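You operate a simulated robot arm through the tools that you are given. There is no shell and no other tool.

The job below is to be done with a simulated robot arm. You get a single attempt, and the scene is never put back.

## Task
Shorten the swing to 25 degrees and run the arm out to the new stop.
Fine: set the swing stop knob; in jog, head up before the swing out; leave the arm on the stop, mode off; keep out of the arm zone.

Only the result counts: the job must be done as asked and must still hold three seconds after the hand-in. Knocking over, shifting, dropping, spilling or breaking anything else fails it.

## Robot
A 6-joint arm with a two-finger parallel gripper, fixed in place. Base frame: the origin is at the foot of the arm, x ahead of it, y to its left, z up; the work surface is at about z = 0.912. Lengths are in m, angles in rad, forces in N, time in s.
With the tool pointing down near the work surface it reaches from about 0.24 to 0.62 m from the base axis. Its first joint turns from -1.152 to 1.152 rad. Payload 2.7 kg.
Tool frame: the origin (TCP) lies between the finger pads and is the grasp point; the fingertips stand 0.023 m ahead of it; z points along the fingers, y is the line along which they close. Largest opening 0.094 m; finger width 0.038, thickness 0.01; the body of the gripper, 0.054 by 0.096 m, starts 0.039 m behind the TCP.
Orientation is that of the tool frame in the base frame, as a unit quaternion [x, y, z, w]. With the fingers straight down and closing along the base's y, the tool's x points along the base's -x, its y along +y and its z along -z.

## Interface
- The arm moves only by the tool move_arm. Its argument "motion" is a list of rows, each an object of numbers (a shift or turn left out is 0, a gripper value left out holds the last): "wx", "wy", "wz": the turn, a rotation vector about the base's x, y, z in units of 180 degrees (1.0 is 180 degrees); "tx", "ty", "tz": the shift along the base's x, y, z in units of 500 mm (1.0 is 500 mm); "gripper": the finger opening in m, from 0 to 0.094. In form: [{"wx": .., "wy": .., "wz": .., "tx": .., "ty": .., "tz": .., "gripper": ..}, ...]. A call has 1 to 20 rows; each row is the pose to reach, as a shift and turn from the pose commanded when the call began. A call with a number of a shift or a turn outside -1 to 1 is refused whole. Each row takes 0.2 s and may step no farther than 0.05 m and 0.15 rad from the row before; otherwise, or with a gripper value out of range, the whole call is refused. Where a pose cannot be reached the arm comes as near as it can. A force on the tool above 40 N (or 10 N above the force at the start of the call, whichever is more), or a blocked arm, ends the call early, and 0.2 s more pass. The fingers move at their own pace (about 0.045 m/s each) and stop on an object; they squeeze with about 30 N. The grip force told is the motor's: it shows also when the fingers shut on nothing. Time passes only in rows, and 0.2 s behind the last, so rows that repeat a pose let the fingers close. It gives the time, the measured TCP pose, the force on the tool (base axes), the opening and the grip force at its end, in the units of the frame above (readings bear some noise), with the torque about the TCP (base axes, N m) and any sound that the robot's microphone picked up, and new pictures: "show" is both (left out), scene, wrist or none.
- Cameras (640 x 400 px; columns grow to the right, rows downward): "scene" is fixed at [0.0573, -0.4155, 1.4184]; the picture's right is [0.92, -0.40, 0.00], its down [-0.18, -0.41, -0.90] and it looks along [0.36, 0.82, -0.45] (base axes); focal length 292 px, centre (320, 200). "wrist" rides on the gripper at [0.087, 0.016, -0.075] in the tool frame; the picture's right is [-0.18, 0.98, 0.00], its down [-0.58, -0.11, -0.81] and it looks along [-0.79, -0.15, 0.59] (tool axes); focal length 243 px, centre (320, 200). There is no depth. A picture from a camera that has moved, and an enlarged one, comes with that camera's place and axes in the base frame and with its lens.
- zoom(camera, box): a new picture of the part [left, top, right, bottom] of that camera's present view, enlarged. The clock stands still meanwhile.
- close_job(): hands the job in; it is judged then, once.

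Places have to be worked out from the pictures, the camera data and where the tool is seen. Open the gripper and draw the arm clear of the work before you hand the job in, unless the task says otherwise.

The tools are called after "Emit:" as a command line: name --argument value ..., lists and objects as JSON in quotes. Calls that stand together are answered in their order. move_arm: Moves the arm, as the interface text tells. Its arguments: {"type":"object","properties":{"motion":{"type":"array"},"show":{"type":"string","enum":["both","scene","wrist","none"]}},"required":["motion"]} The other tools are called the same way: zoom (camera, box) takes an enlarged picture of a part of a camera's view; close_job () hands the job in.

At the start:

```text
t: 0.0
tool_pos: [0.3577, -0.0302, 1.292]
tcp_rot: [-0.001, 1.0, 0.001, 0.001]
wrist_force: [0.4, -0.8, 0.3]
moment: [-0.01, -0.04, 0.02]
grip_width: 0.094
finger_force: 0.1
```

scene: 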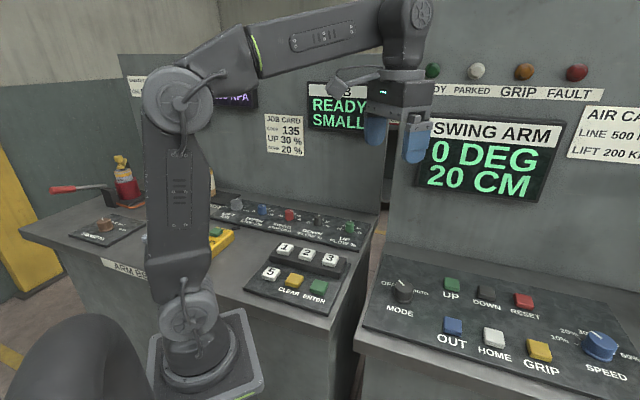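
wrist: 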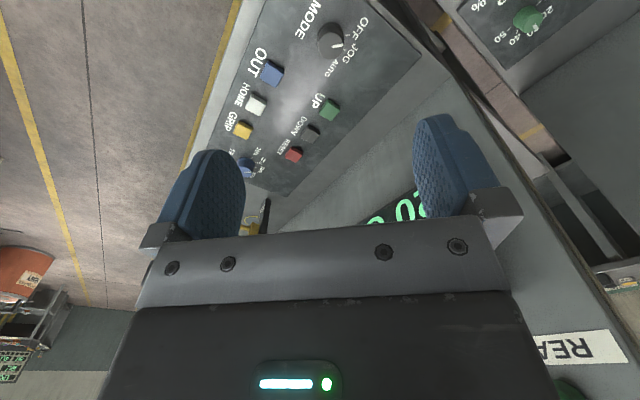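

I'll start by looking closely at the panels to read labels before moving anything.

Emit:
zoom --camera "scene" --box '[340, 240, 640, 400]'

Emit:
zoom --camera "scene" --box '[190, 180, 390, 320]'

Emit:
zoom --camera "scene" --box '[240, 60, 440, 180]'

Emit:
zoom --camera "scene" --box '[400, 50, 640, 210]'

Emit:
zoom --camera "scene" --box '[0, 60, 260, 300]'

Emit:
zoom --camera "wrist" --box '[180, 0, 460, 220]'

```text
2.13 times, centred on (490, 320) of scene
camera zoom: at [0.0573, -0.4155, 1.4184], right [0.92, -0.4, 0.0], down [-0.18, -0.41, -0.9], along [0.36, 0.82, -0.45], focal length 623 px, centre (-43, -56)
```

zoom: 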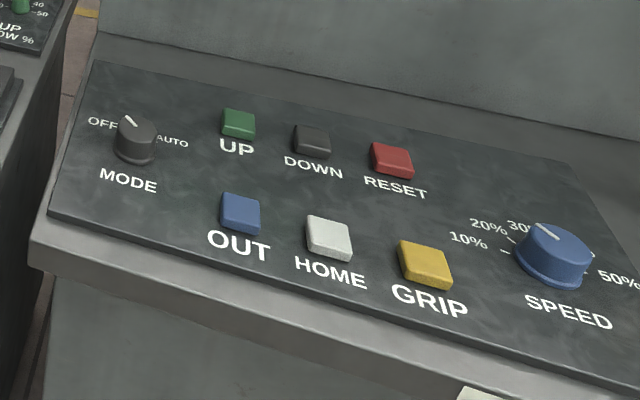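

```text
2.86 times, centred on (290, 250) of scene
camera zoom: at [0.0573, -0.4155, 1.4184], right [0.92, -0.4, 0.0], down [-0.18, -0.41, -0.9], along [0.36, 0.82, -0.45], focal length 834 px, centre (406, 57)
```

zoom: 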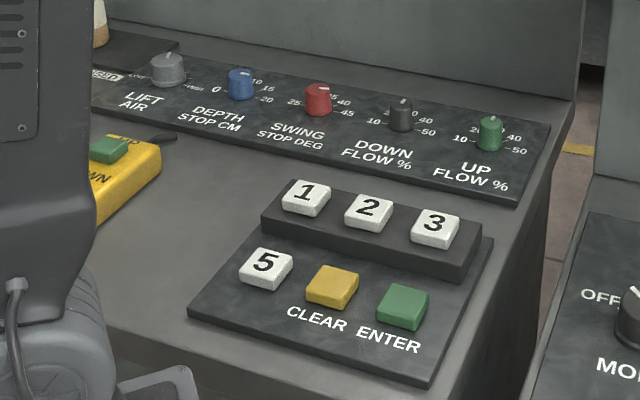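

```text
3.20 times, centred on (340, 120) of scene
camera zoom: at [0.0573, -0.4155, 1.4184], right [0.92, -0.4, 0.0], down [-0.18, -0.41, -0.9], along [0.36, 0.82, -0.45], focal length 934 px, centre (256, 456)
```

zoom: 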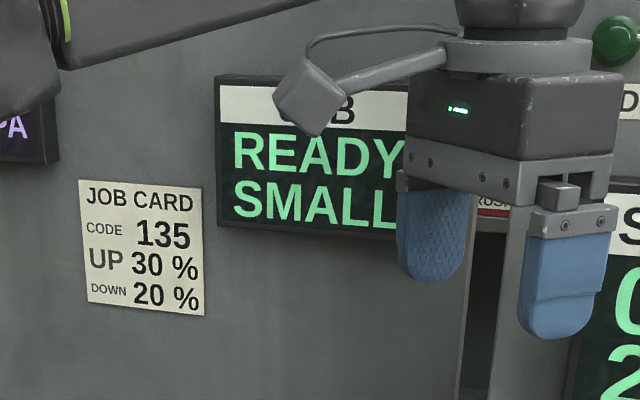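

```text
2.50 times, centred on (520, 130) of scene
camera zoom: at [0.0573, -0.4155, 1.4184], right [0.92, -0.4, 0.0], down [-0.18, -0.41, -0.9], along [0.36, 0.82, -0.45], focal length 730 px, centre (-180, 375)
```

zoom: 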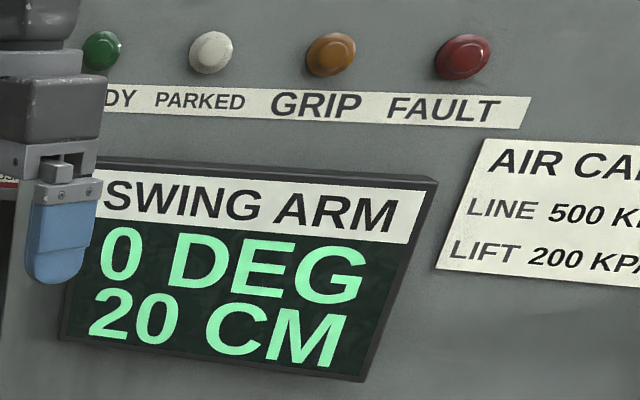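

```text
1.67 times, centred on (130, 180) of scene
camera zoom: at [0.0573, -0.4155, 1.4184], right [0.92, -0.4, 0.0], down [-0.18, -0.41, -0.9], along [0.36, 0.82, -0.45], focal length 487 px, centre (637, 233)
```

zoom: 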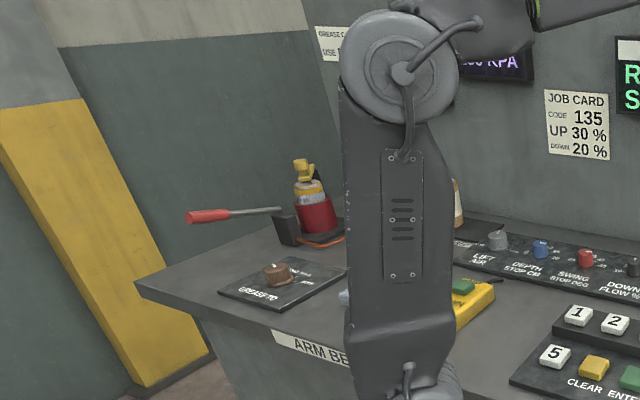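

```text
1.82 times, centred on (320, 110) of wrist
camera zoom: at [0.2694, -0.0141, 1.3648], right [0.18, 0.98, 0.0], down [0.58, -0.11, 0.81], along [0.79, -0.15, -0.59], focal length 441 px, centre (320, 364)
```

zoom: 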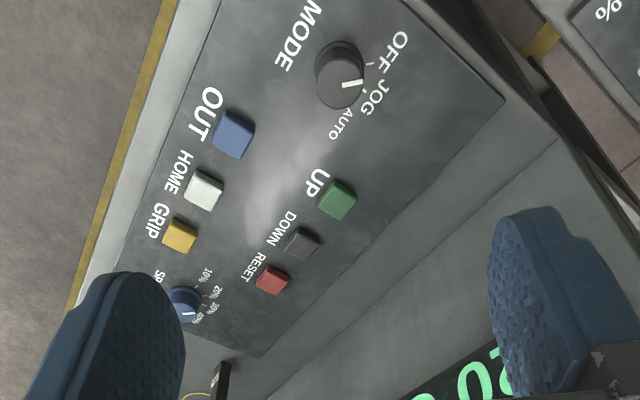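

The swing stop knob is the red one on the left desk, and MODE/UP/OUT are on the right console. I'll zoom further on the knob scales and the signs, including anything that marks the arm zone.

Emit:
zoom --camera "scene" --box '[255, 190, 335, 240]'

Emit:
zoom --camera "scene" --box '[370, 265, 450, 325]'

Emit:
zoom --camera "scene" --box '[90, 230, 170, 290]'

Emit:
zoom --camera "scene" --box '[360, 90, 440, 230]'

Emit:
zoom --camera "scene" --box '[540, 50, 640, 170]'

Emit:
zoom --camera "wrist" --box '[420, 0, 640, 140]'

Emit:
zoom --camera "wrist" --box '[0, 200, 160, 400]'

```text
8.00 times, centred on (295, 215) of scene
camera zoom: at [0.0573, -0.4155, 1.4184], right [0.92, -0.4, 0.0], down [-0.18, -0.41, -0.9], along [0.36, 0.82, -0.45], focal length 2336 px, centre (520, 80)
```

zoom: 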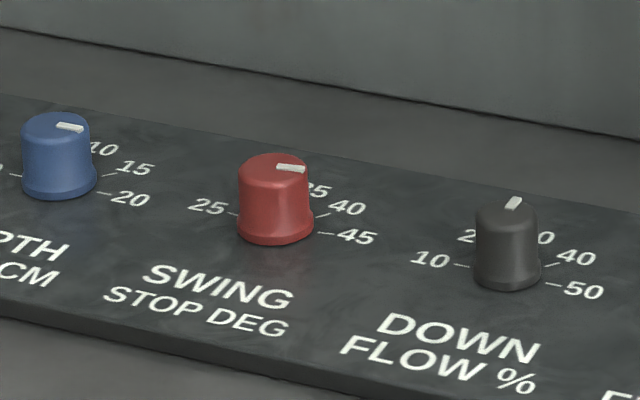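

```text
6.67 times, centred on (410, 295) of scene
camera zoom: at [0.0573, -0.4155, 1.4184], right [0.92, -0.4, 0.0], down [-0.18, -0.41, -0.9], along [0.36, 0.82, -0.45], focal length 1946 px, centre (-280, -433)
```

zoom: 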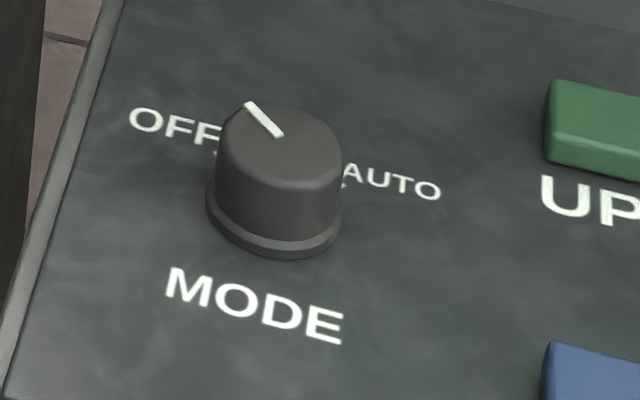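

```text
6.67 times, centred on (130, 260) of scene
camera zoom: at [0.0573, -0.4155, 1.4184], right [0.92, -0.4, 0.0], down [-0.18, -0.41, -0.9], along [0.36, 0.82, -0.45], focal length 1946 px, centre (1587, -200)
```

zoom: 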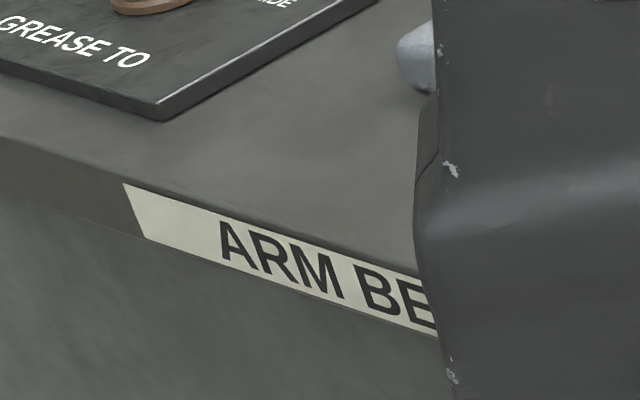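

```text
2.86 times, centred on (400, 160) of scene
camera zoom: at [0.0573, -0.4155, 1.4184], right [0.92, -0.4, 0.0], down [-0.18, -0.41, -0.9], along [0.36, 0.82, -0.45], focal length 834 px, centre (91, 314)
```

zoom: 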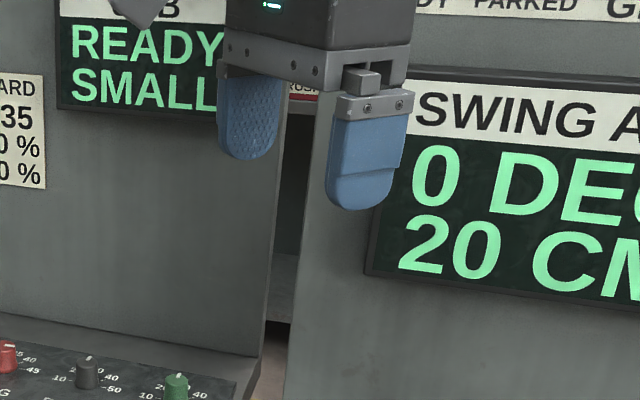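

```text
3.33 times, centred on (590, 110) of scene
camera zoom: at [0.0573, -0.4155, 1.4184], right [0.92, -0.4, 0.0], down [-0.18, -0.41, -0.9], along [0.36, 0.82, -0.45], focal length 973 px, centre (-580, 500)
```

zoom: 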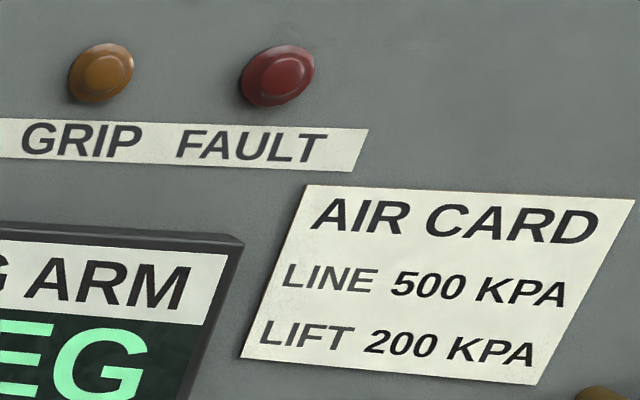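

```text
2.86 times, centred on (530, 70) of wrist
camera zoom: at [0.2694, -0.0141, 1.3648], right [0.18, 0.98, 0.0], down [0.58, -0.11, 0.81], along [0.79, -0.15, -0.59], focal length 693 px, centre (-280, 571)
```

zoom: 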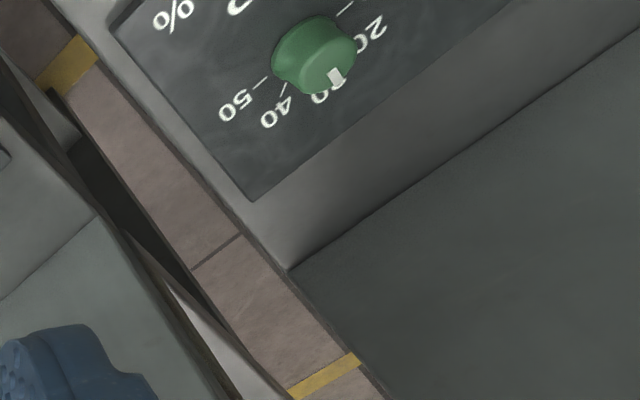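

```text
2.00 times, centred on (80, 300) of wrist
camera zoom: at [0.2694, -0.0141, 1.3648], right [0.18, 0.98, 0.0], down [0.58, -0.11, 0.81], along [0.79, -0.15, -0.59], focal length 485 px, centre (800, 0)
```

zoom: 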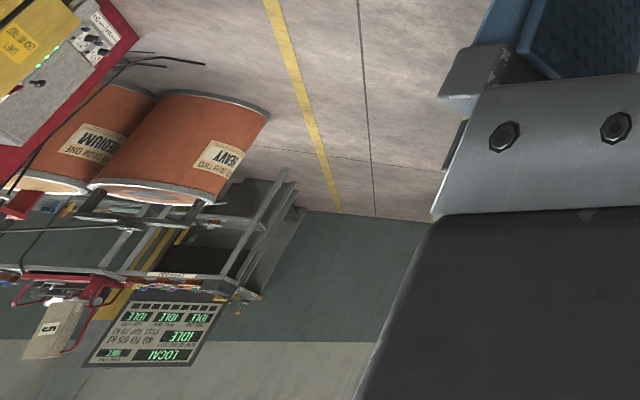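

The swing stop knob currently points somewhere around 35, the MODE points to the OFF side, and the consoles are turned about 45° to the base. I'll swing the gripper at its present height toward the left desk to see it with the wrist camera, stopping half way to look for the arm zone.

Emit:
move_arm --motion '[{"tx": 0.002, "ty": 0.0898, "wz": 0.0398}, {"tx": -0.0072, "ty": 0.179, "wz": 0.0796}, {"tx": -0.0276, "ty": 0.2664, "wz": 0.1194}, {"tx": -0.0586, "ty": 0.3506, "wz": 0.1592}]'

```text
t: 1.0
tool_pos: [0.3262, 0.1445, 1.2909]
tcp_rot: [-0.249, 0.969, 0.0, 0.001]
wrist_force: [-0.1, 0.4, 0.5]
moment: [0.0, 0.0, -0.03]
grip_width: 0.0942
finger_force: 0.1
camera wrist: at [0.2408, 0.1184, 1.3634], right [-0.31, 0.95, 0.0], down [0.56, 0.18, 0.81], along [0.77, 0.25, -0.59], focal length 243 px, centre (320, 200)
```

scene: 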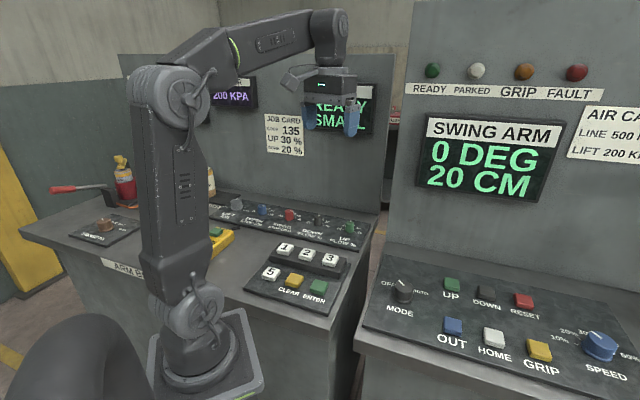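
wrist: 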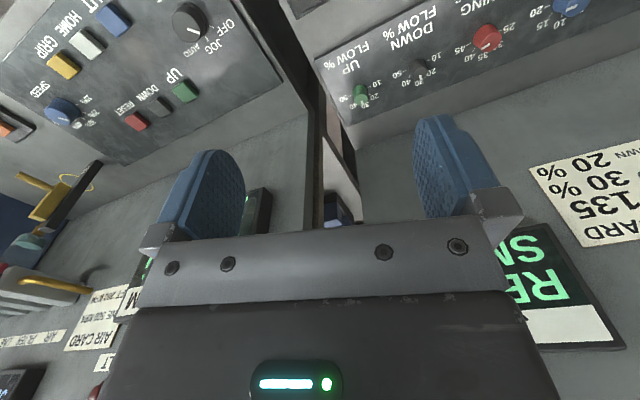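

The panel lies at 45° as computed, and the wrist camera now sees both desks. I'll zoom in on the knob scales and the odd items on the left and in the gap.

Emit:
zoom --camera "wrist" --box '[400, 0, 620, 130]'

Emit:
zoom --camera "wrist" --box '[20, 0, 260, 150]'

Emit:
zoom --camera "wrist" --box '[0, 90, 160, 400]'

Emit:
zoom --camera "wrist" --box '[280, 80, 400, 240]'

Emit:
zoom --camera "scene" --box '[340, 80, 440, 230]'

```text
2.91 times, centred on (510, 65) of wrist
camera zoom: at [0.2408, 0.1184, 1.3634], right [-0.31, 0.95, 0.0], down [0.56, 0.18, 0.81], along [0.77, 0.25, -0.59], focal length 706 px, centre (-233, 593)
```

zoom: 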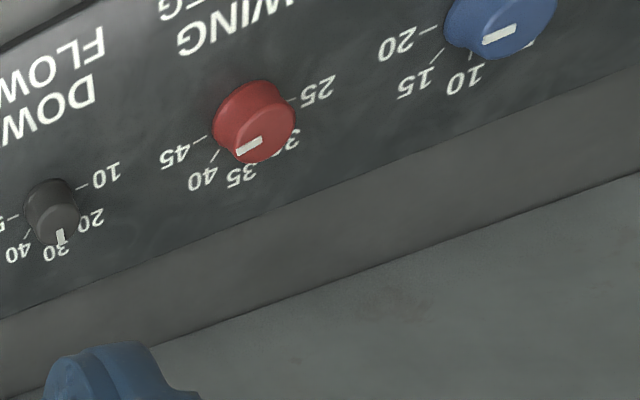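

```text
2.67 times, centred on (140, 75) of wrist
camera zoom: at [0.2408, 0.1184, 1.3634], right [-0.31, 0.95, 0.0], down [0.56, 0.18, 0.81], along [0.77, 0.25, -0.59], focal length 647 px, centre (800, 533)
```

zoom: 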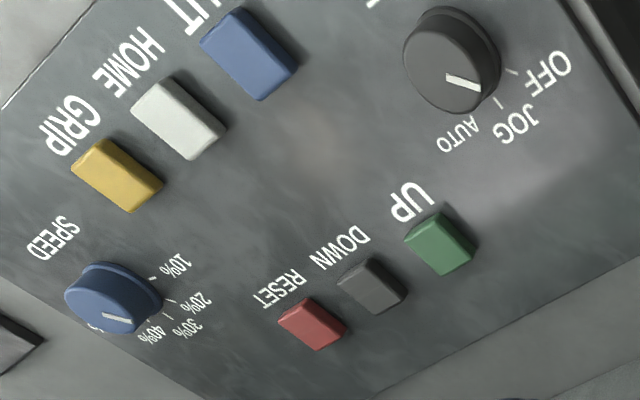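

```text
1.29 times, centred on (80, 245) of wrist
camera zoom: at [0.2408, 0.1184, 1.3634], right [-0.31, 0.95, 0.0], down [0.56, 0.18, 0.81], along [0.77, 0.25, -0.59], focal length 313 px, centre (630, 142)
```

zoom: 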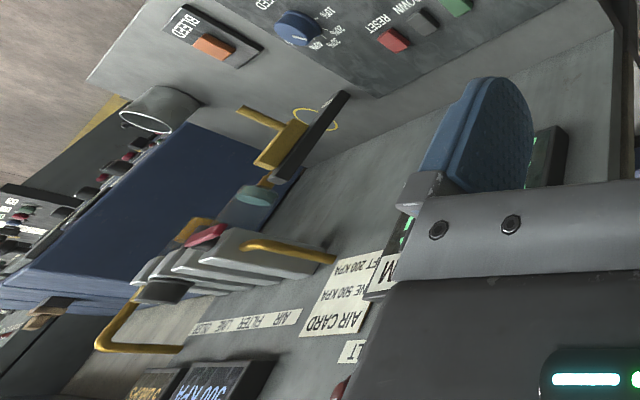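

```text
2.50 times, centred on (340, 160) of wrist
camera zoom: at [0.2408, 0.1184, 1.3634], right [-0.31, 0.95, 0.0], down [0.56, 0.18, 0.81], along [0.77, 0.25, -0.59], focal length 606 px, centre (270, 300)
```

zoom: 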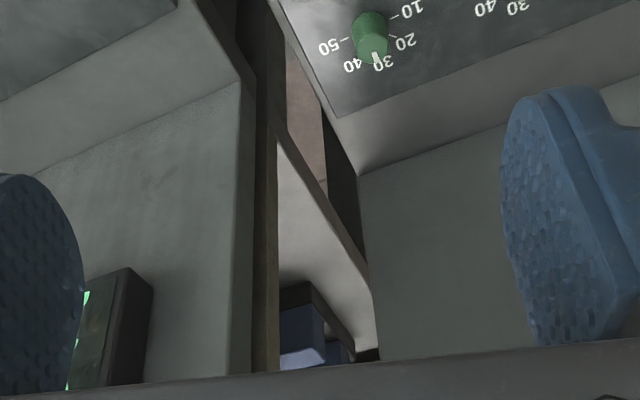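

```text
2.67 times, centred on (390, 155) of scene
camera zoom: at [0.0572, -0.4155, 1.4185], right [0.92, -0.4, 0.0], down [-0.18, -0.41, -0.9], along [0.36, 0.82, -0.45], focal length 778 px, centre (133, 320)
```

zoom: 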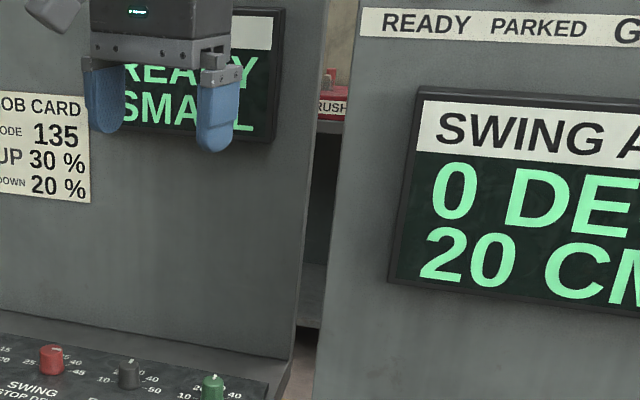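

The red knob top triangulates to about (0.315, 0.43, 0.934). I'll continue the swing to the left at the same height to look down over the left desk.

Emit:
move_arm --motion '[{"tx": -0.0414, "ty": 0.0796, "wz": 0.0398}, {"tx": -0.0924, "ty": 0.1534, "wz": 0.0796}, {"tx": -0.152, "ty": 0.2204, "wz": 0.1194}, {"tx": -0.2196, "ty": 0.2794, "wz": 0.1592}]'

```text
t: 2.0
tool_pos: [0.2159, 0.2835, 1.2893]
tcp_rot: [-0.481, 0.877, 0.0, 0.001]
wrist_force: [-0.1, 1.2, -0.5]
moment: [-0.04, 0.0, 0.05]
grip_width: 0.0939
finger_force: 0.1
camera wrist: at [0.1548, 0.2199, 1.3617], right [-0.73, 0.68, 0.0], down [0.4, 0.43, 0.81], along [0.55, 0.59, -0.59], focal length 243 px, centre (320, 200)
```

scene: 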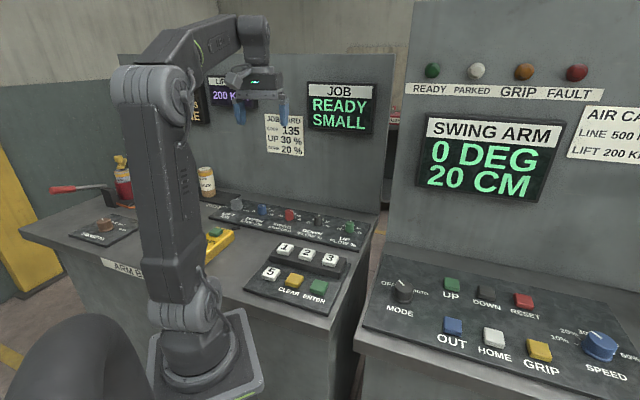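
wrist: 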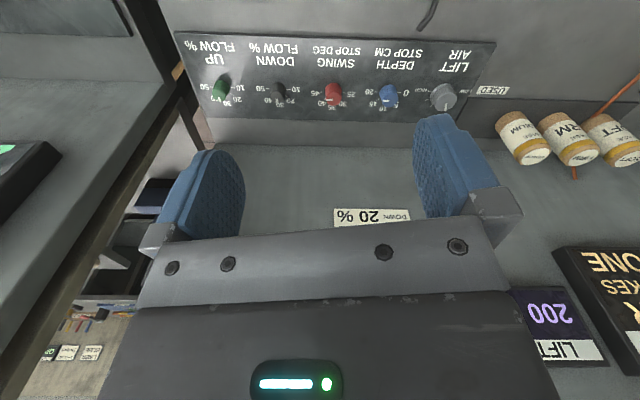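

The red knob is now in plain view at about (333, 92) in the wrist picture. I'll zoom in on the knob's pointer and the neighbouring items.

Emit:
zoom --camera "wrist" --box '[290, 60, 380, 120]'

Emit:
zoom --camera "wrist" --box '[0, 120, 160, 400]'

Emit:
zoom --camera "wrist" --box '[400, 60, 640, 400]'

Emit:
zoom --camera "scene" --box '[170, 60, 300, 180]'

Emit:
zoom --camera "scene" --box '[268, 198, 318, 232]'

```text
6.67 times, centred on (335, 90) of wrist
camera zoom: at [0.1548, 0.2199, 1.3617], right [-0.73, 0.68, 0.0], down [0.4, 0.43, 0.81], along [0.55, 0.59, -0.59], focal length 1618 px, centre (220, 933)
```

zoom: 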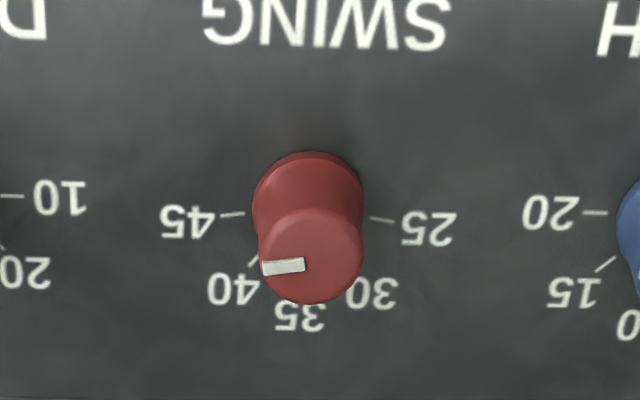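

```text
1.43 times, centred on (80, 260) of wrist
camera zoom: at [0.1548, 0.2199, 1.3617], right [-0.73, 0.68, 0.0], down [0.4, 0.43, 0.81], along [0.55, 0.59, -0.59], focal length 347 px, centre (663, 114)
```

zoom: 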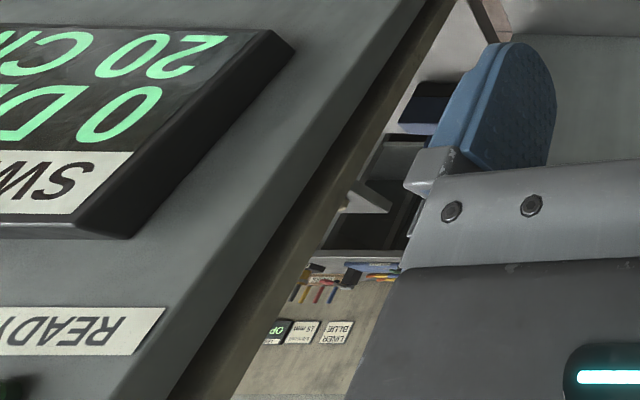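

```text
1.18 times, centred on (520, 230) of wrist
camera zoom: at [0.1548, 0.2199, 1.3617], right [-0.73, 0.68, 0.0], down [0.4, 0.43, 0.81], along [0.55, 0.59, -0.59], focal length 285 px, centre (85, 165)
```

zoom: 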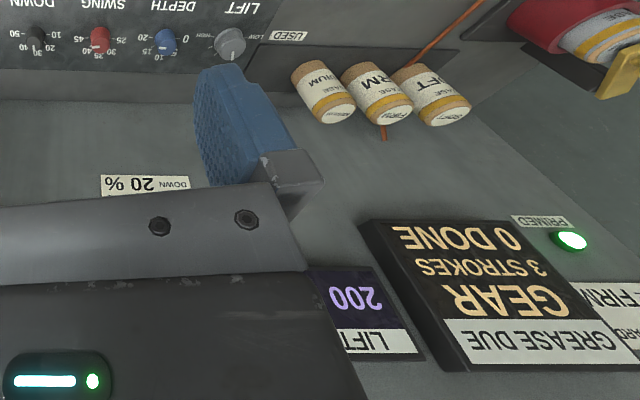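

```text
3.33 times, centred on (235, 120) of scene
camera zoom: at [0.0572, -0.4155, 1.4185], right [0.92, -0.4, 0.0], down [-0.18, -0.41, -0.9], along [0.36, 0.82, -0.45], focal length 973 px, centre (603, 467)
```

zoom: 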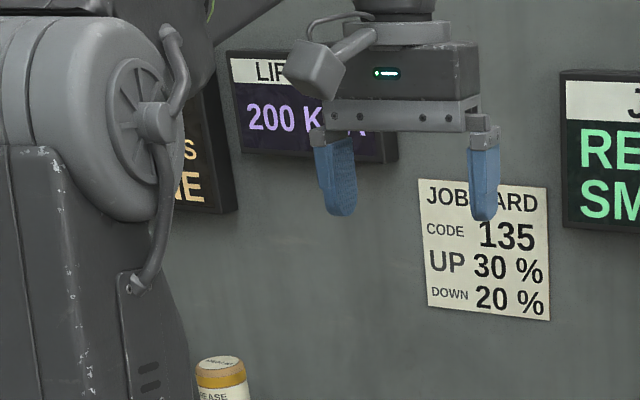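

```text
11.76 times, centred on (293, 215) of scene
camera zoom: at [0.0572, -0.4155, 1.4185], right [0.92, -0.4, 0.0], down [-0.18, -0.41, -0.9], along [0.36, 0.82, -0.45], focal length 3434 px, centre (638, 24)
```

zoom: 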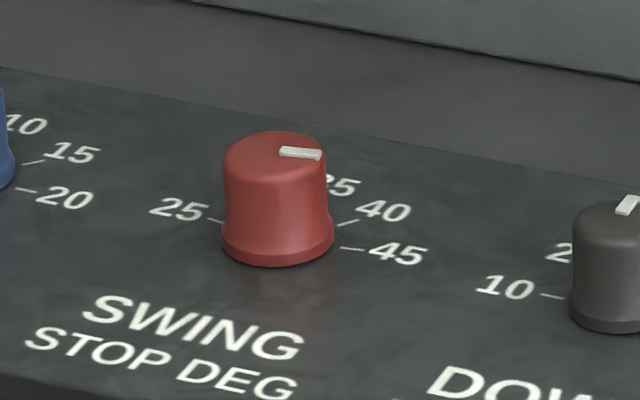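

The pointer sits at about 44 on a scale with 45° of turn per 5 degrees (45 at right, 25 at left), so the knob needs roughly a half turn counter-clockwise. I'll move above the knob, estimated at (0.309, 0.421, top z≈0.94), stopping well above it to check alignment.

Emit:
move_arm --motion '[{"tx": 0.031, "ty": 0.0458, "tz": -0.0697}, {"tx": 0.062, "ty": 0.0917, "tz": -0.1393}, {"tx": 0.093, "ty": 0.1375, "tz": -0.209}, {"tx": 0.124, "ty": 0.1833, "tz": -0.2787}, {"tx": 0.155, "ty": 0.2292, "tz": -0.3483}, {"tx": 0.186, "ty": 0.275, "tz": -0.418}]'

```text
t: 3.4
tool_pos: [0.315, 0.4205, 1.0825]
tcp_rot: [-0.481, 0.877, 0.001, 0.002]
wrist_force: [0.9, 0.5, -0.3]
moment: [-0.01, -0.01, 0.02]
grip_width: 0.0939
finger_force: 0.0
camera wrist: at [0.2524, 0.3568, 1.1556], right [-0.73, 0.68, 0.0], down [0.4, 0.43, 0.81], along [0.55, 0.59, -0.59], focal length 243 px, centre (320, 200)
```

scene: 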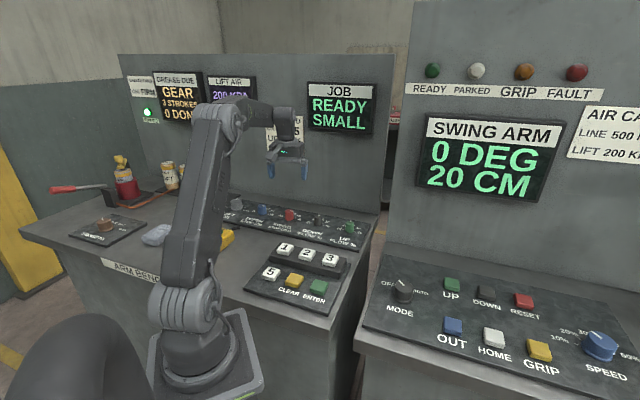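
wrist: 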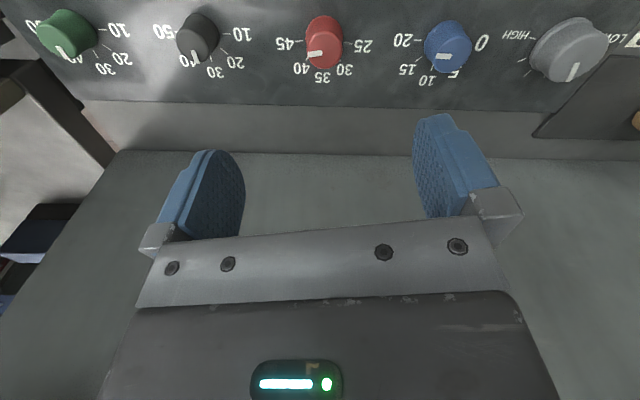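

The knob is almost directly below the TCP. I'll zoom in to refine its place.

Emit:
zoom --camera "wrist" --box '[270, 0, 380, 80]'

Emit:
zoom --camera "scene" --box '[235, 120, 345, 240]'

```text
5.00 times, centred on (325, 40) of wrist
camera zoom: at [0.2524, 0.3568, 1.1556], right [-0.73, 0.68, 0.0], down [0.4, 0.43, 0.81], along [0.55, 0.59, -0.59], focal length 1213 px, centre (295, 1000)
```

zoom: 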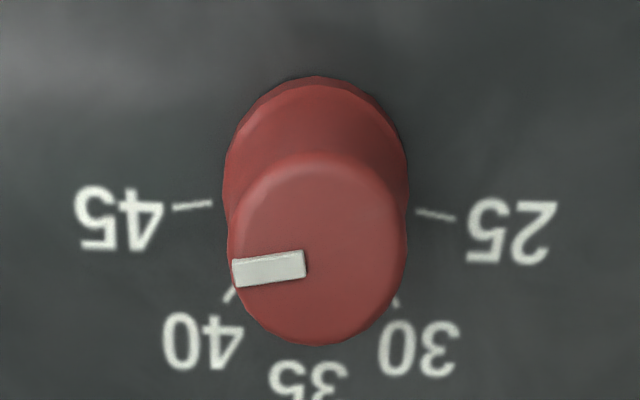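

```text
3.33 times, centred on (290, 180) of scene
camera zoom: at [0.0572, -0.4155, 1.4185], right [0.92, -0.4, 0.0], down [-0.18, -0.41, -0.9], along [0.36, 0.82, -0.45], focal length 973 px, centre (420, 267)
```

zoom: 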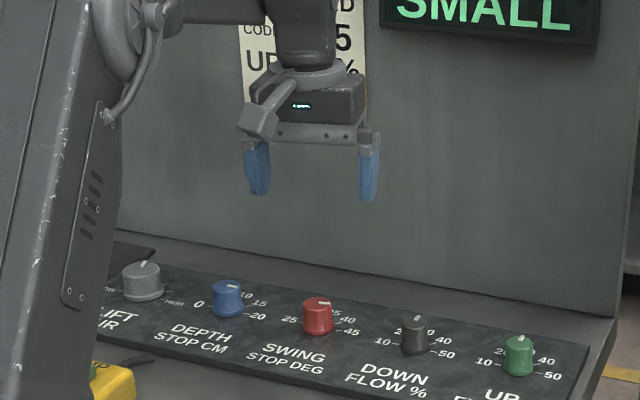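

The knob axis is at about (0.3095, 0.423), panel z≈0.916, knob top z≈0.940, and the scale ticks sit at ±80° from straight up, so 45→25 is a 160° turn. I'll centre over it, wind the wrist back by 80°, and come down to about 0.1 m above it.

Emit:
move_arm --motion '[{"tx": -0.0011, "ty": 0.0005, "tz": -0.0085, "wz": -0.04444, "gripper": 0.07}, {"tx": -0.0022, "ty": 0.001, "tz": -0.017, "wz": -0.08889}, {"tx": -0.0033, "ty": 0.0015, "tz": -0.0255, "wz": -0.13333}, {"tx": -0.0044, "ty": 0.002, "tz": -0.034, "wz": -0.17778}, {"tx": -0.0055, "ty": 0.0025, "tz": -0.0425, "wz": -0.22222}, {"tx": -0.0066, "ty": 0.003, "tz": -0.051, "wz": -0.26667}, {"tx": -0.0077, "ty": 0.0035, "tz": -0.0595, "wz": -0.31111}, {"tx": -0.0088, "ty": 0.004, "tz": -0.068, "wz": -0.35556}, {"tx": -0.0099, "ty": 0.0045, "tz": -0.0765, "wz": -0.4}, {"tx": -0.011, "ty": 0.005, "tz": -0.085, "wz": -0.44444}]'

```text
t: 5.6
tool_pos: [0.3056, 0.4244, 1.0405]
tcp_rot: [0.197, 0.98, 0.001, 0.001]
wrist_force: [0.2, 0.1, 0.0]
moment: [-0.01, -0.02, 0.01]
grip_width: 0.0699
finger_force: 0.0
camera wrist: at [0.2307, 0.4729, 1.1131], right [0.55, 0.84, 0.0], down [0.49, -0.33, 0.81], along [0.67, -0.44, -0.59], focal length 243 px, centre (320, 200)
```

scene: 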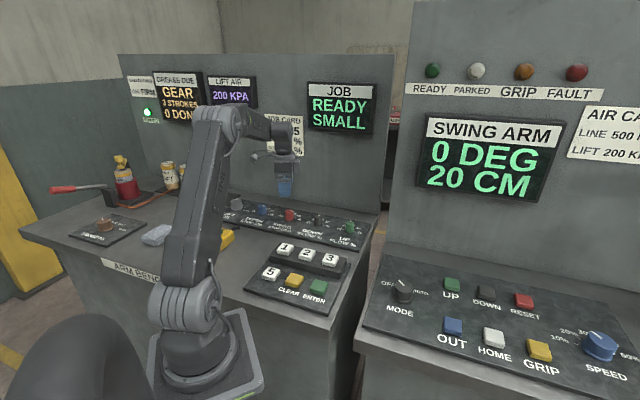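
wrist: 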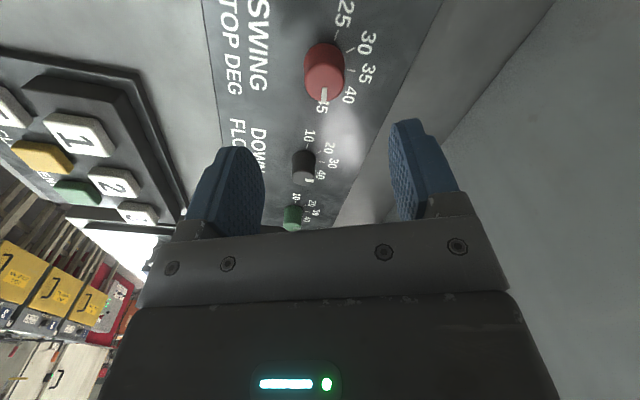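

The wind-back worked. Now I'll zoom to refine the knob place from this new viewpoint.

Emit:
zoom --camera "wrist" --box '[270, 20, 380, 120]'

```text
4.00 times, centred on (325, 70) of wrist
camera zoom: at [0.2307, 0.4729, 1.1131], right [0.55, 0.84, 0.0], down [0.49, -0.33, 0.81], along [0.67, -0.44, -0.59], focal length 970 px, centre (300, 720)
```

zoom: 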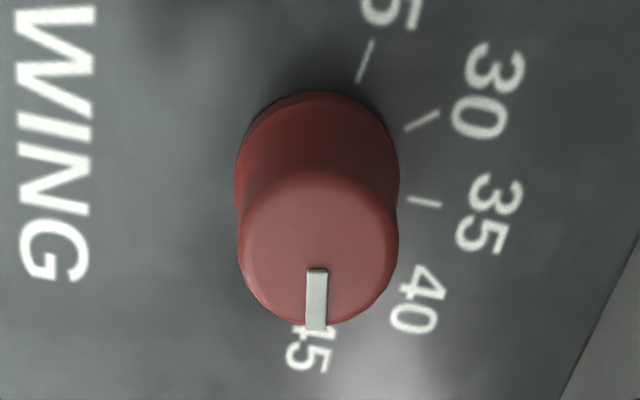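

Estimates agree on the knob axis near (0.309, 0.4243). I'll descend with the open fingers straddling the knob, stopping with the tips a few millimetres above the panel.

Emit:
move_arm --motion '[{"tx": 0.0062, "ty": -0.001, "tz": -0.06}, {"tx": 0.0062, "ty": -0.001, "tz": -0.12}, {"tx": 0.0062, "ty": -0.001, "tz": -0.16}, {"tx": 0.0062, "ty": -0.001, "tz": -0.187}]'

```text
t: 6.6
tool_pos: [0.3078, 0.4238, 0.9468]
tcp_rot: [0.196, 0.981, 0.001, 0.0]
wrist_force: [0.0, 0.1, 0.8]
moment: [-0.01, 0.0, 0.0]
grip_width: 0.0701
finger_force: 0.1
camera wrist: at [0.2331, 0.473, 1.0196], right [0.55, 0.84, 0.0], down [0.49, -0.32, 0.81], along [0.68, -0.44, -0.59], focal length 243 px, centre (320, 200)
```

scene: 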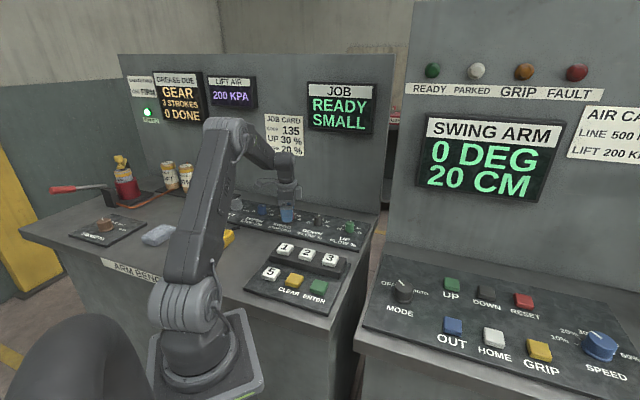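
wrist: 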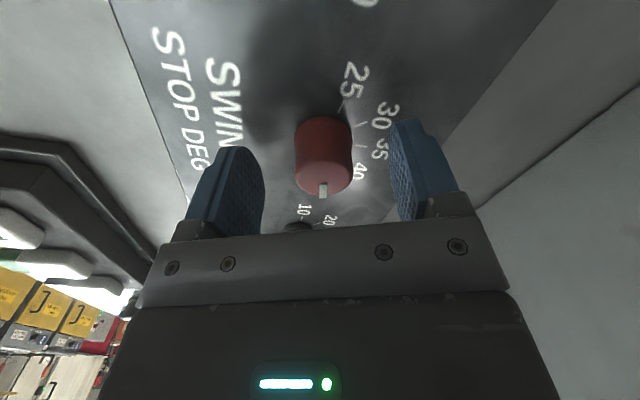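

The knob sits centred between the fingers. I'll close on it and check the opening and forces.

Emit:
move_arm --motion '[{"gripper": 0.045}, {"gripper": 0.02}, {"gripper": 0.02}, {"gripper": 0.02}, {"gripper": 0.02}]'

```text
t: 7.8
tool_pos: [0.3096, 0.4247, 0.9475]
tcp_rot: [0.196, 0.981, 0.002, 0.001]
wrist_force: [6.6, 12.5, -5.2]
moment: [0.41, -0.2, 0.04]
grip_width: 0.0307
finger_force: 45.3
camera wrist: at [0.2334, 0.4738, 1.02], right [0.55, 0.84, 0.0], down [0.49, -0.33, 0.81], along [0.68, -0.44, -0.59], focal length 243 px, centre (320, 200)
```

scene: 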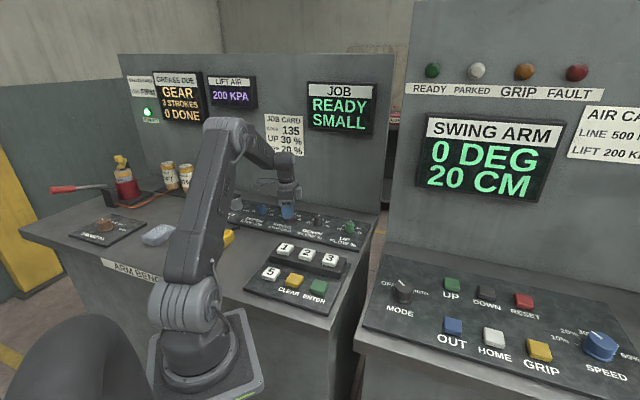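
wrist: 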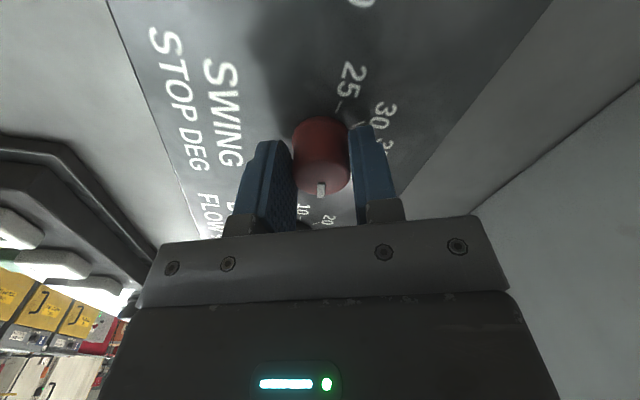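

Gripped at 0.0307 m with about 14 N side load along the closing line, so the knob centre is a millimetre or so farther out. I'll nudge there and make a first part of the counter-clockwise turn to check that the knob follows.

Emit:
move_arm --motion '[{"tx": 0.001, "ty": 0.0024}, {"tx": 0.001, "ty": 0.0024, "wz": 0.0382}, {"tx": 0.001, "ty": 0.0024, "wz": 0.0764}, {"tx": 0.001, "ty": 0.0024, "wz": 0.1146}, {"tx": 0.001, "ty": 0.0024, "wz": 0.1528}]'

```text
t: 9.0
tool_pos: [0.3083, 0.4227, 0.9489]
tcp_rot: [-0.043, 0.999, -0.001, -0.001]
wrist_force: [-16.5, -13.1, 13.0]
moment: [-0.4, -0.37, -0.06]
grip_width: 0.0309
finger_force: 44.7
camera wrist: at [0.2198, 0.4334, 1.0204], right [0.1, 1.0, 0.0], down [0.59, -0.05, 0.81], along [0.8, -0.08, -0.59], focal length 243 px, centre (320, 200)
```

scene: 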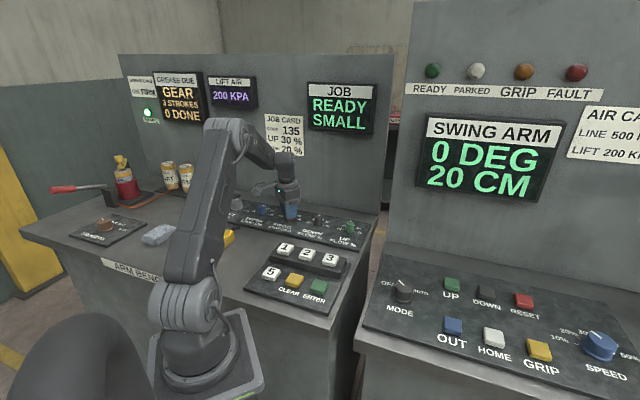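
wrist: 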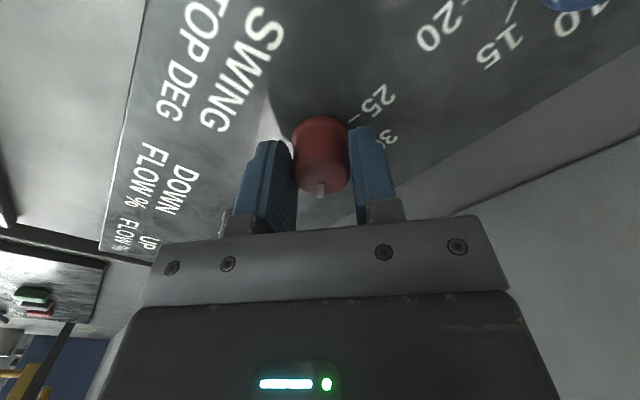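

The knob follows the gripper. There's some side and lift load, so I'll back the centre off by under a millimetre, lift 1 mm, and turn on another 0.72 rad.

Emit:
move_arm --motion '[{"tx": -0.0018, "ty": -0.0016, "tz": 0.002}, {"tx": -0.0018, "ty": -0.0016, "tz": 0.002, "wz": 0.0382}, {"tx": -0.0018, "ty": -0.0016, "tz": 0.002, "wz": 0.0764}, {"tx": -0.0018, "ty": -0.0016, "tz": 0.002, "wz": 0.1146}, {"tx": -0.0018, "ty": -0.0016, "tz": 0.002, "wz": 0.1528}, {"tx": -0.0018, "ty": -0.0016, "tz": 0.002, "wz": 0.191}, {"tx": -0.0018, "ty": -0.0016, "tz": 0.002, "wz": 0.2292}]'

```text
t: 10.6
tool_pos: [0.3103, 0.421, 0.9474]
tcp_rot: [-0.393, 0.919, -0.002, -0.001]
wrist_force: [2.7, -28.5, -4.5]
moment: [-0.05, -0.7, -0.03]
grip_width: 0.0307
finger_force: 45.1
camera wrist: at [0.2368, 0.3714, 1.0205], right [-0.58, 0.81, 0.0], down [0.48, 0.35, 0.8], along [0.66, 0.47, -0.59], focal length 243 px, centre (320, 200)
```

scene: 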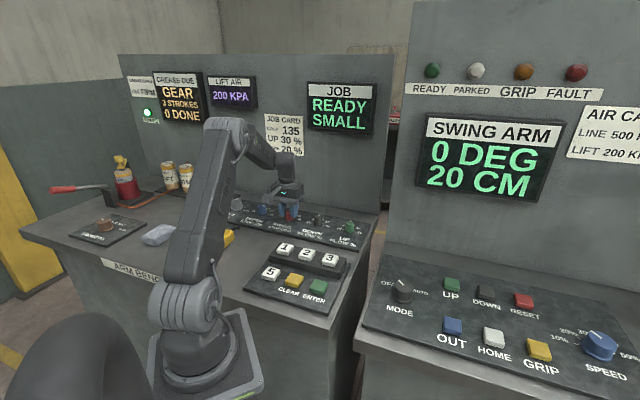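
wrist: 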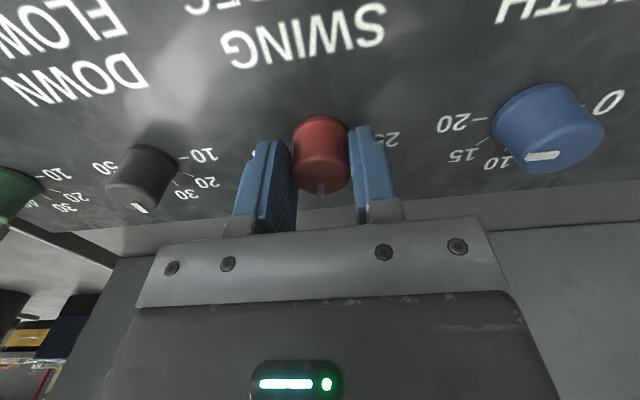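

The knob is turning well (about 69° so far) but there is a 28 N side load in −y. I'll shift the command 2 mm in −y to relieve it and read the force.

Emit:
move_arm --motion '[{"tx": 0.0005, "ty": -0.002}, {"tx": 0.001, "ty": -0.004}]' --show "none"

```text
t: 11.2
tool_pos: [0.3109, 0.4204, 0.9466]
tcp_rot: [-0.392, 0.92, 0.001, 0.0]
wrist_force: [10.6, -15.5, -13.2]
moment: [-1.13, 0.44, -0.06]
grip_width: 0.0309
finger_force: 45.0
```

The residual force points along the closing line, so I'll shift 1.5 mm that way, lower 1 mm, and check again.

Emit:
move_arm --motion '[{"tx": 0.0012, "ty": -0.0011, "tz": -0.001}, {"tx": 0.0022, "ty": -0.002, "tz": -0.002}, {"tx": 0.0022, "ty": -0.002, "tz": -0.002}]' --show "wrist"

```text
t: 12.0
tool_pos: [0.3087, 0.4221, 0.947]
tcp_rot: [-0.392, 0.92, 0.001, 0.001]
wrist_force: [1.5, -9.1, -11.7]
moment: [-0.57, 0.36, -0.02]
grip_width: 0.0311
finger_force: 45.1
camera wrist: at [0.2368, 0.3707, 1.0202], right [-0.58, 0.81, 0.0], down [0.48, 0.34, 0.81], along [0.66, 0.47, -0.59], focal length 243 px, centre (320, 200)
```

wrist: 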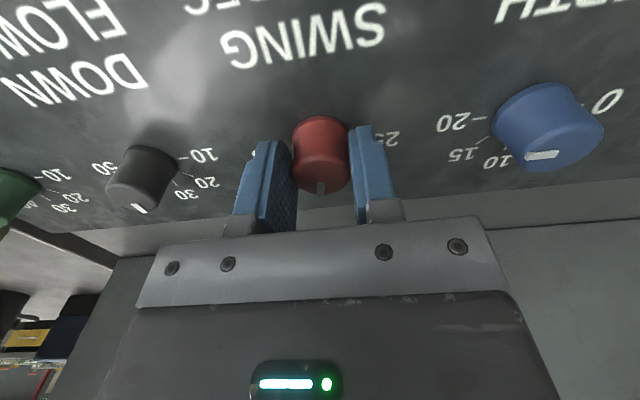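

Load is now under 10 N sideways. Continue the turn by another 0.72 rad.

Emit:
move_arm --motion '[{"wz": 0.0382}, {"wz": 0.0764}, {"wz": 0.1146}, {"wz": 0.1528}, {"wz": 0.191}, {"wz": 0.2292}]' --show "wrist"

```text
t: 13.4
tool_pos: [0.3113, 0.4192, 0.9472]
tcp_rot: [-0.691, 0.723, 0.0, 0.002]
wrist_force: [12.6, -12.9, -6.3]
moment: [0.0, -0.31, -0.06]
grip_width: 0.0309
finger_force: 44.9
camera wrist: at [0.2903, 0.3353, 1.0201], right [-0.97, 0.23, 0.0], down [0.13, 0.57, 0.81], along [0.18, 0.79, -0.59], focal length 243 px, centre (320, 200)
```

wrist: 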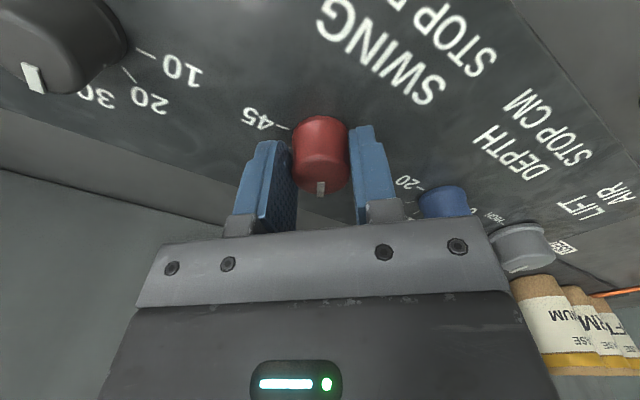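

110° turned and the pointer still follows. I'll relieve the small side load and go on 0.6 rad.

Emit:
move_arm --motion '[{"tx": 0.0014, "ty": -0.0024}, {"tx": 0.0014, "ty": -0.0024, "wz": 0.0382}, {"tx": 0.0014, "ty": -0.0024, "wz": 0.0764}, {"tx": 0.0014, "ty": -0.0024, "wz": 0.1146}, {"tx": 0.0014, "ty": -0.0024, "wz": 0.1528}, {"tx": 0.0014, "ty": -0.0024, "wz": 0.191}]' --show "wrist"

```text
t: 14.8
tool_pos: [0.3125, 0.4215, 0.9472]
tcp_rot: [0.874, -0.485, 0.001, -0.005]
wrist_force: [33.2, 7.8, -3.8]
moment: [0.75, -0.09, -0.13]
grip_width: 0.0306
finger_force: 45.5
camera wrist: at [0.3438, 0.339, 1.02], right [-0.93, -0.36, -0.01], down [-0.22, 0.54, 0.81], along [-0.29, 0.76, -0.59], focal length 243 px, centre (320, 200)
```

wrist: 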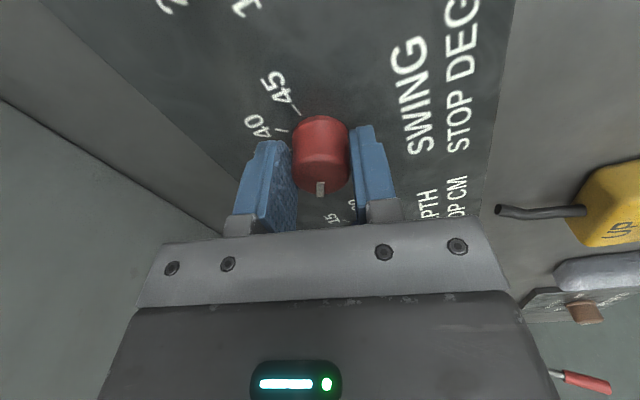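

144.6° turned, with 33 N pull in +x from the small centre offset. I'll relieve that first, then add the last ~15°.

Emit:
move_arm --motion '[{"tx": 0.002}, {"tx": 0.004, "ty": 0.001}, {"tx": 0.004, "ty": 0.001}]' --show "none"

```text
t: 15.6
tool_pos: [0.3129, 0.4211, 0.9483]
tcp_rot: [0.874, -0.486, 0.0, -0.001]
wrist_force: [19.5, -0.3, 11.9]
moment: [0.59, -0.29, -0.06]
grip_width: 0.0306
finger_force: 45.1
```

Emit:
move_arm --motion '[{"tx": 0.002, "tz": 0.002}, {"tx": 0.002, "tz": 0.002, "wz": 0.03}, {"tx": 0.002, "tz": 0.002, "wz": 0.06}, {"tx": 0.002, "tz": 0.002, "wz": 0.0856}]' --show "both"

```text
t: 16.6
tool_pos: [0.314, 0.4227, 0.9472]
tcp_rot: [0.931, -0.364, -0.001, -0.002]
wrist_force: [16.2, 13.9, 0.5]
moment: [-0.36, -0.8, -0.11]
grip_width: 0.0307
finger_force: 44.5
camera wrist: at [0.3656, 0.3514, 1.0203], right [-0.8, -0.6, 0.0], down [-0.35, 0.47, 0.81], along [-0.48, 0.65, -0.59], focal length 243 px, centre (320, 200)
```

scene: 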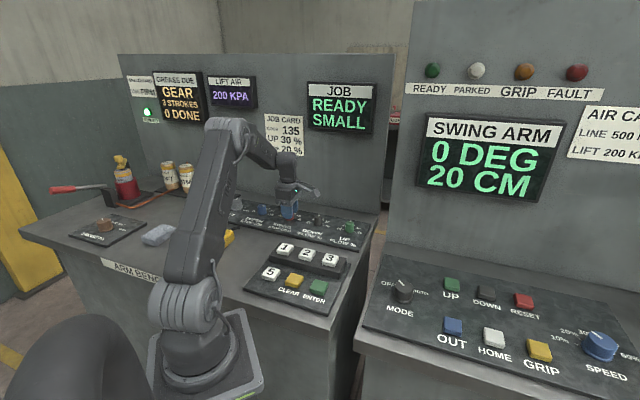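
wrist: 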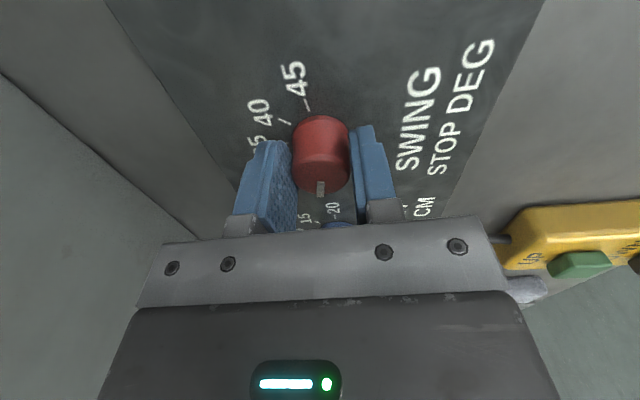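

The tool has now turned 160° in total. I'll open the fingers and rise straight up to inspect the pointer against the 25 tick.

Emit:
move_arm --motion '[{"gripper": 0.05}, {"gripper": 0.07}, {"gripper": 0.07}, {"tz": 0.06, "gripper": 0.07}, {"tz": 0.14}, {"tz": 0.2}]' --show "both"

```text
t: 18.0
tool_pos: [0.3112, 0.4205, 1.0483]
tcp_rot: [0.931, -0.365, -0.001, 0.0]
wrist_force: [-0.4, 0.3, 0.3]
moment: [0.02, 0.01, 0.02]
grip_width: 0.0698
finger_force: 0.0
camera wrist: at [0.3629, 0.3505, 1.1207], right [-0.8, -0.6, 0.0], down [-0.35, 0.47, 0.81], along [-0.48, 0.65, -0.59], focal length 243 px, centre (320, 200)
```

scene: 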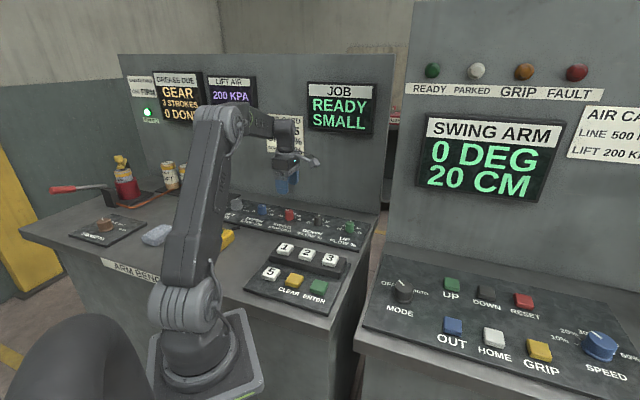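
wrist: 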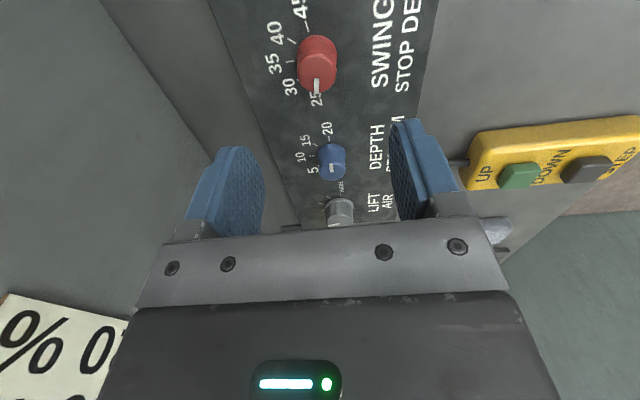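

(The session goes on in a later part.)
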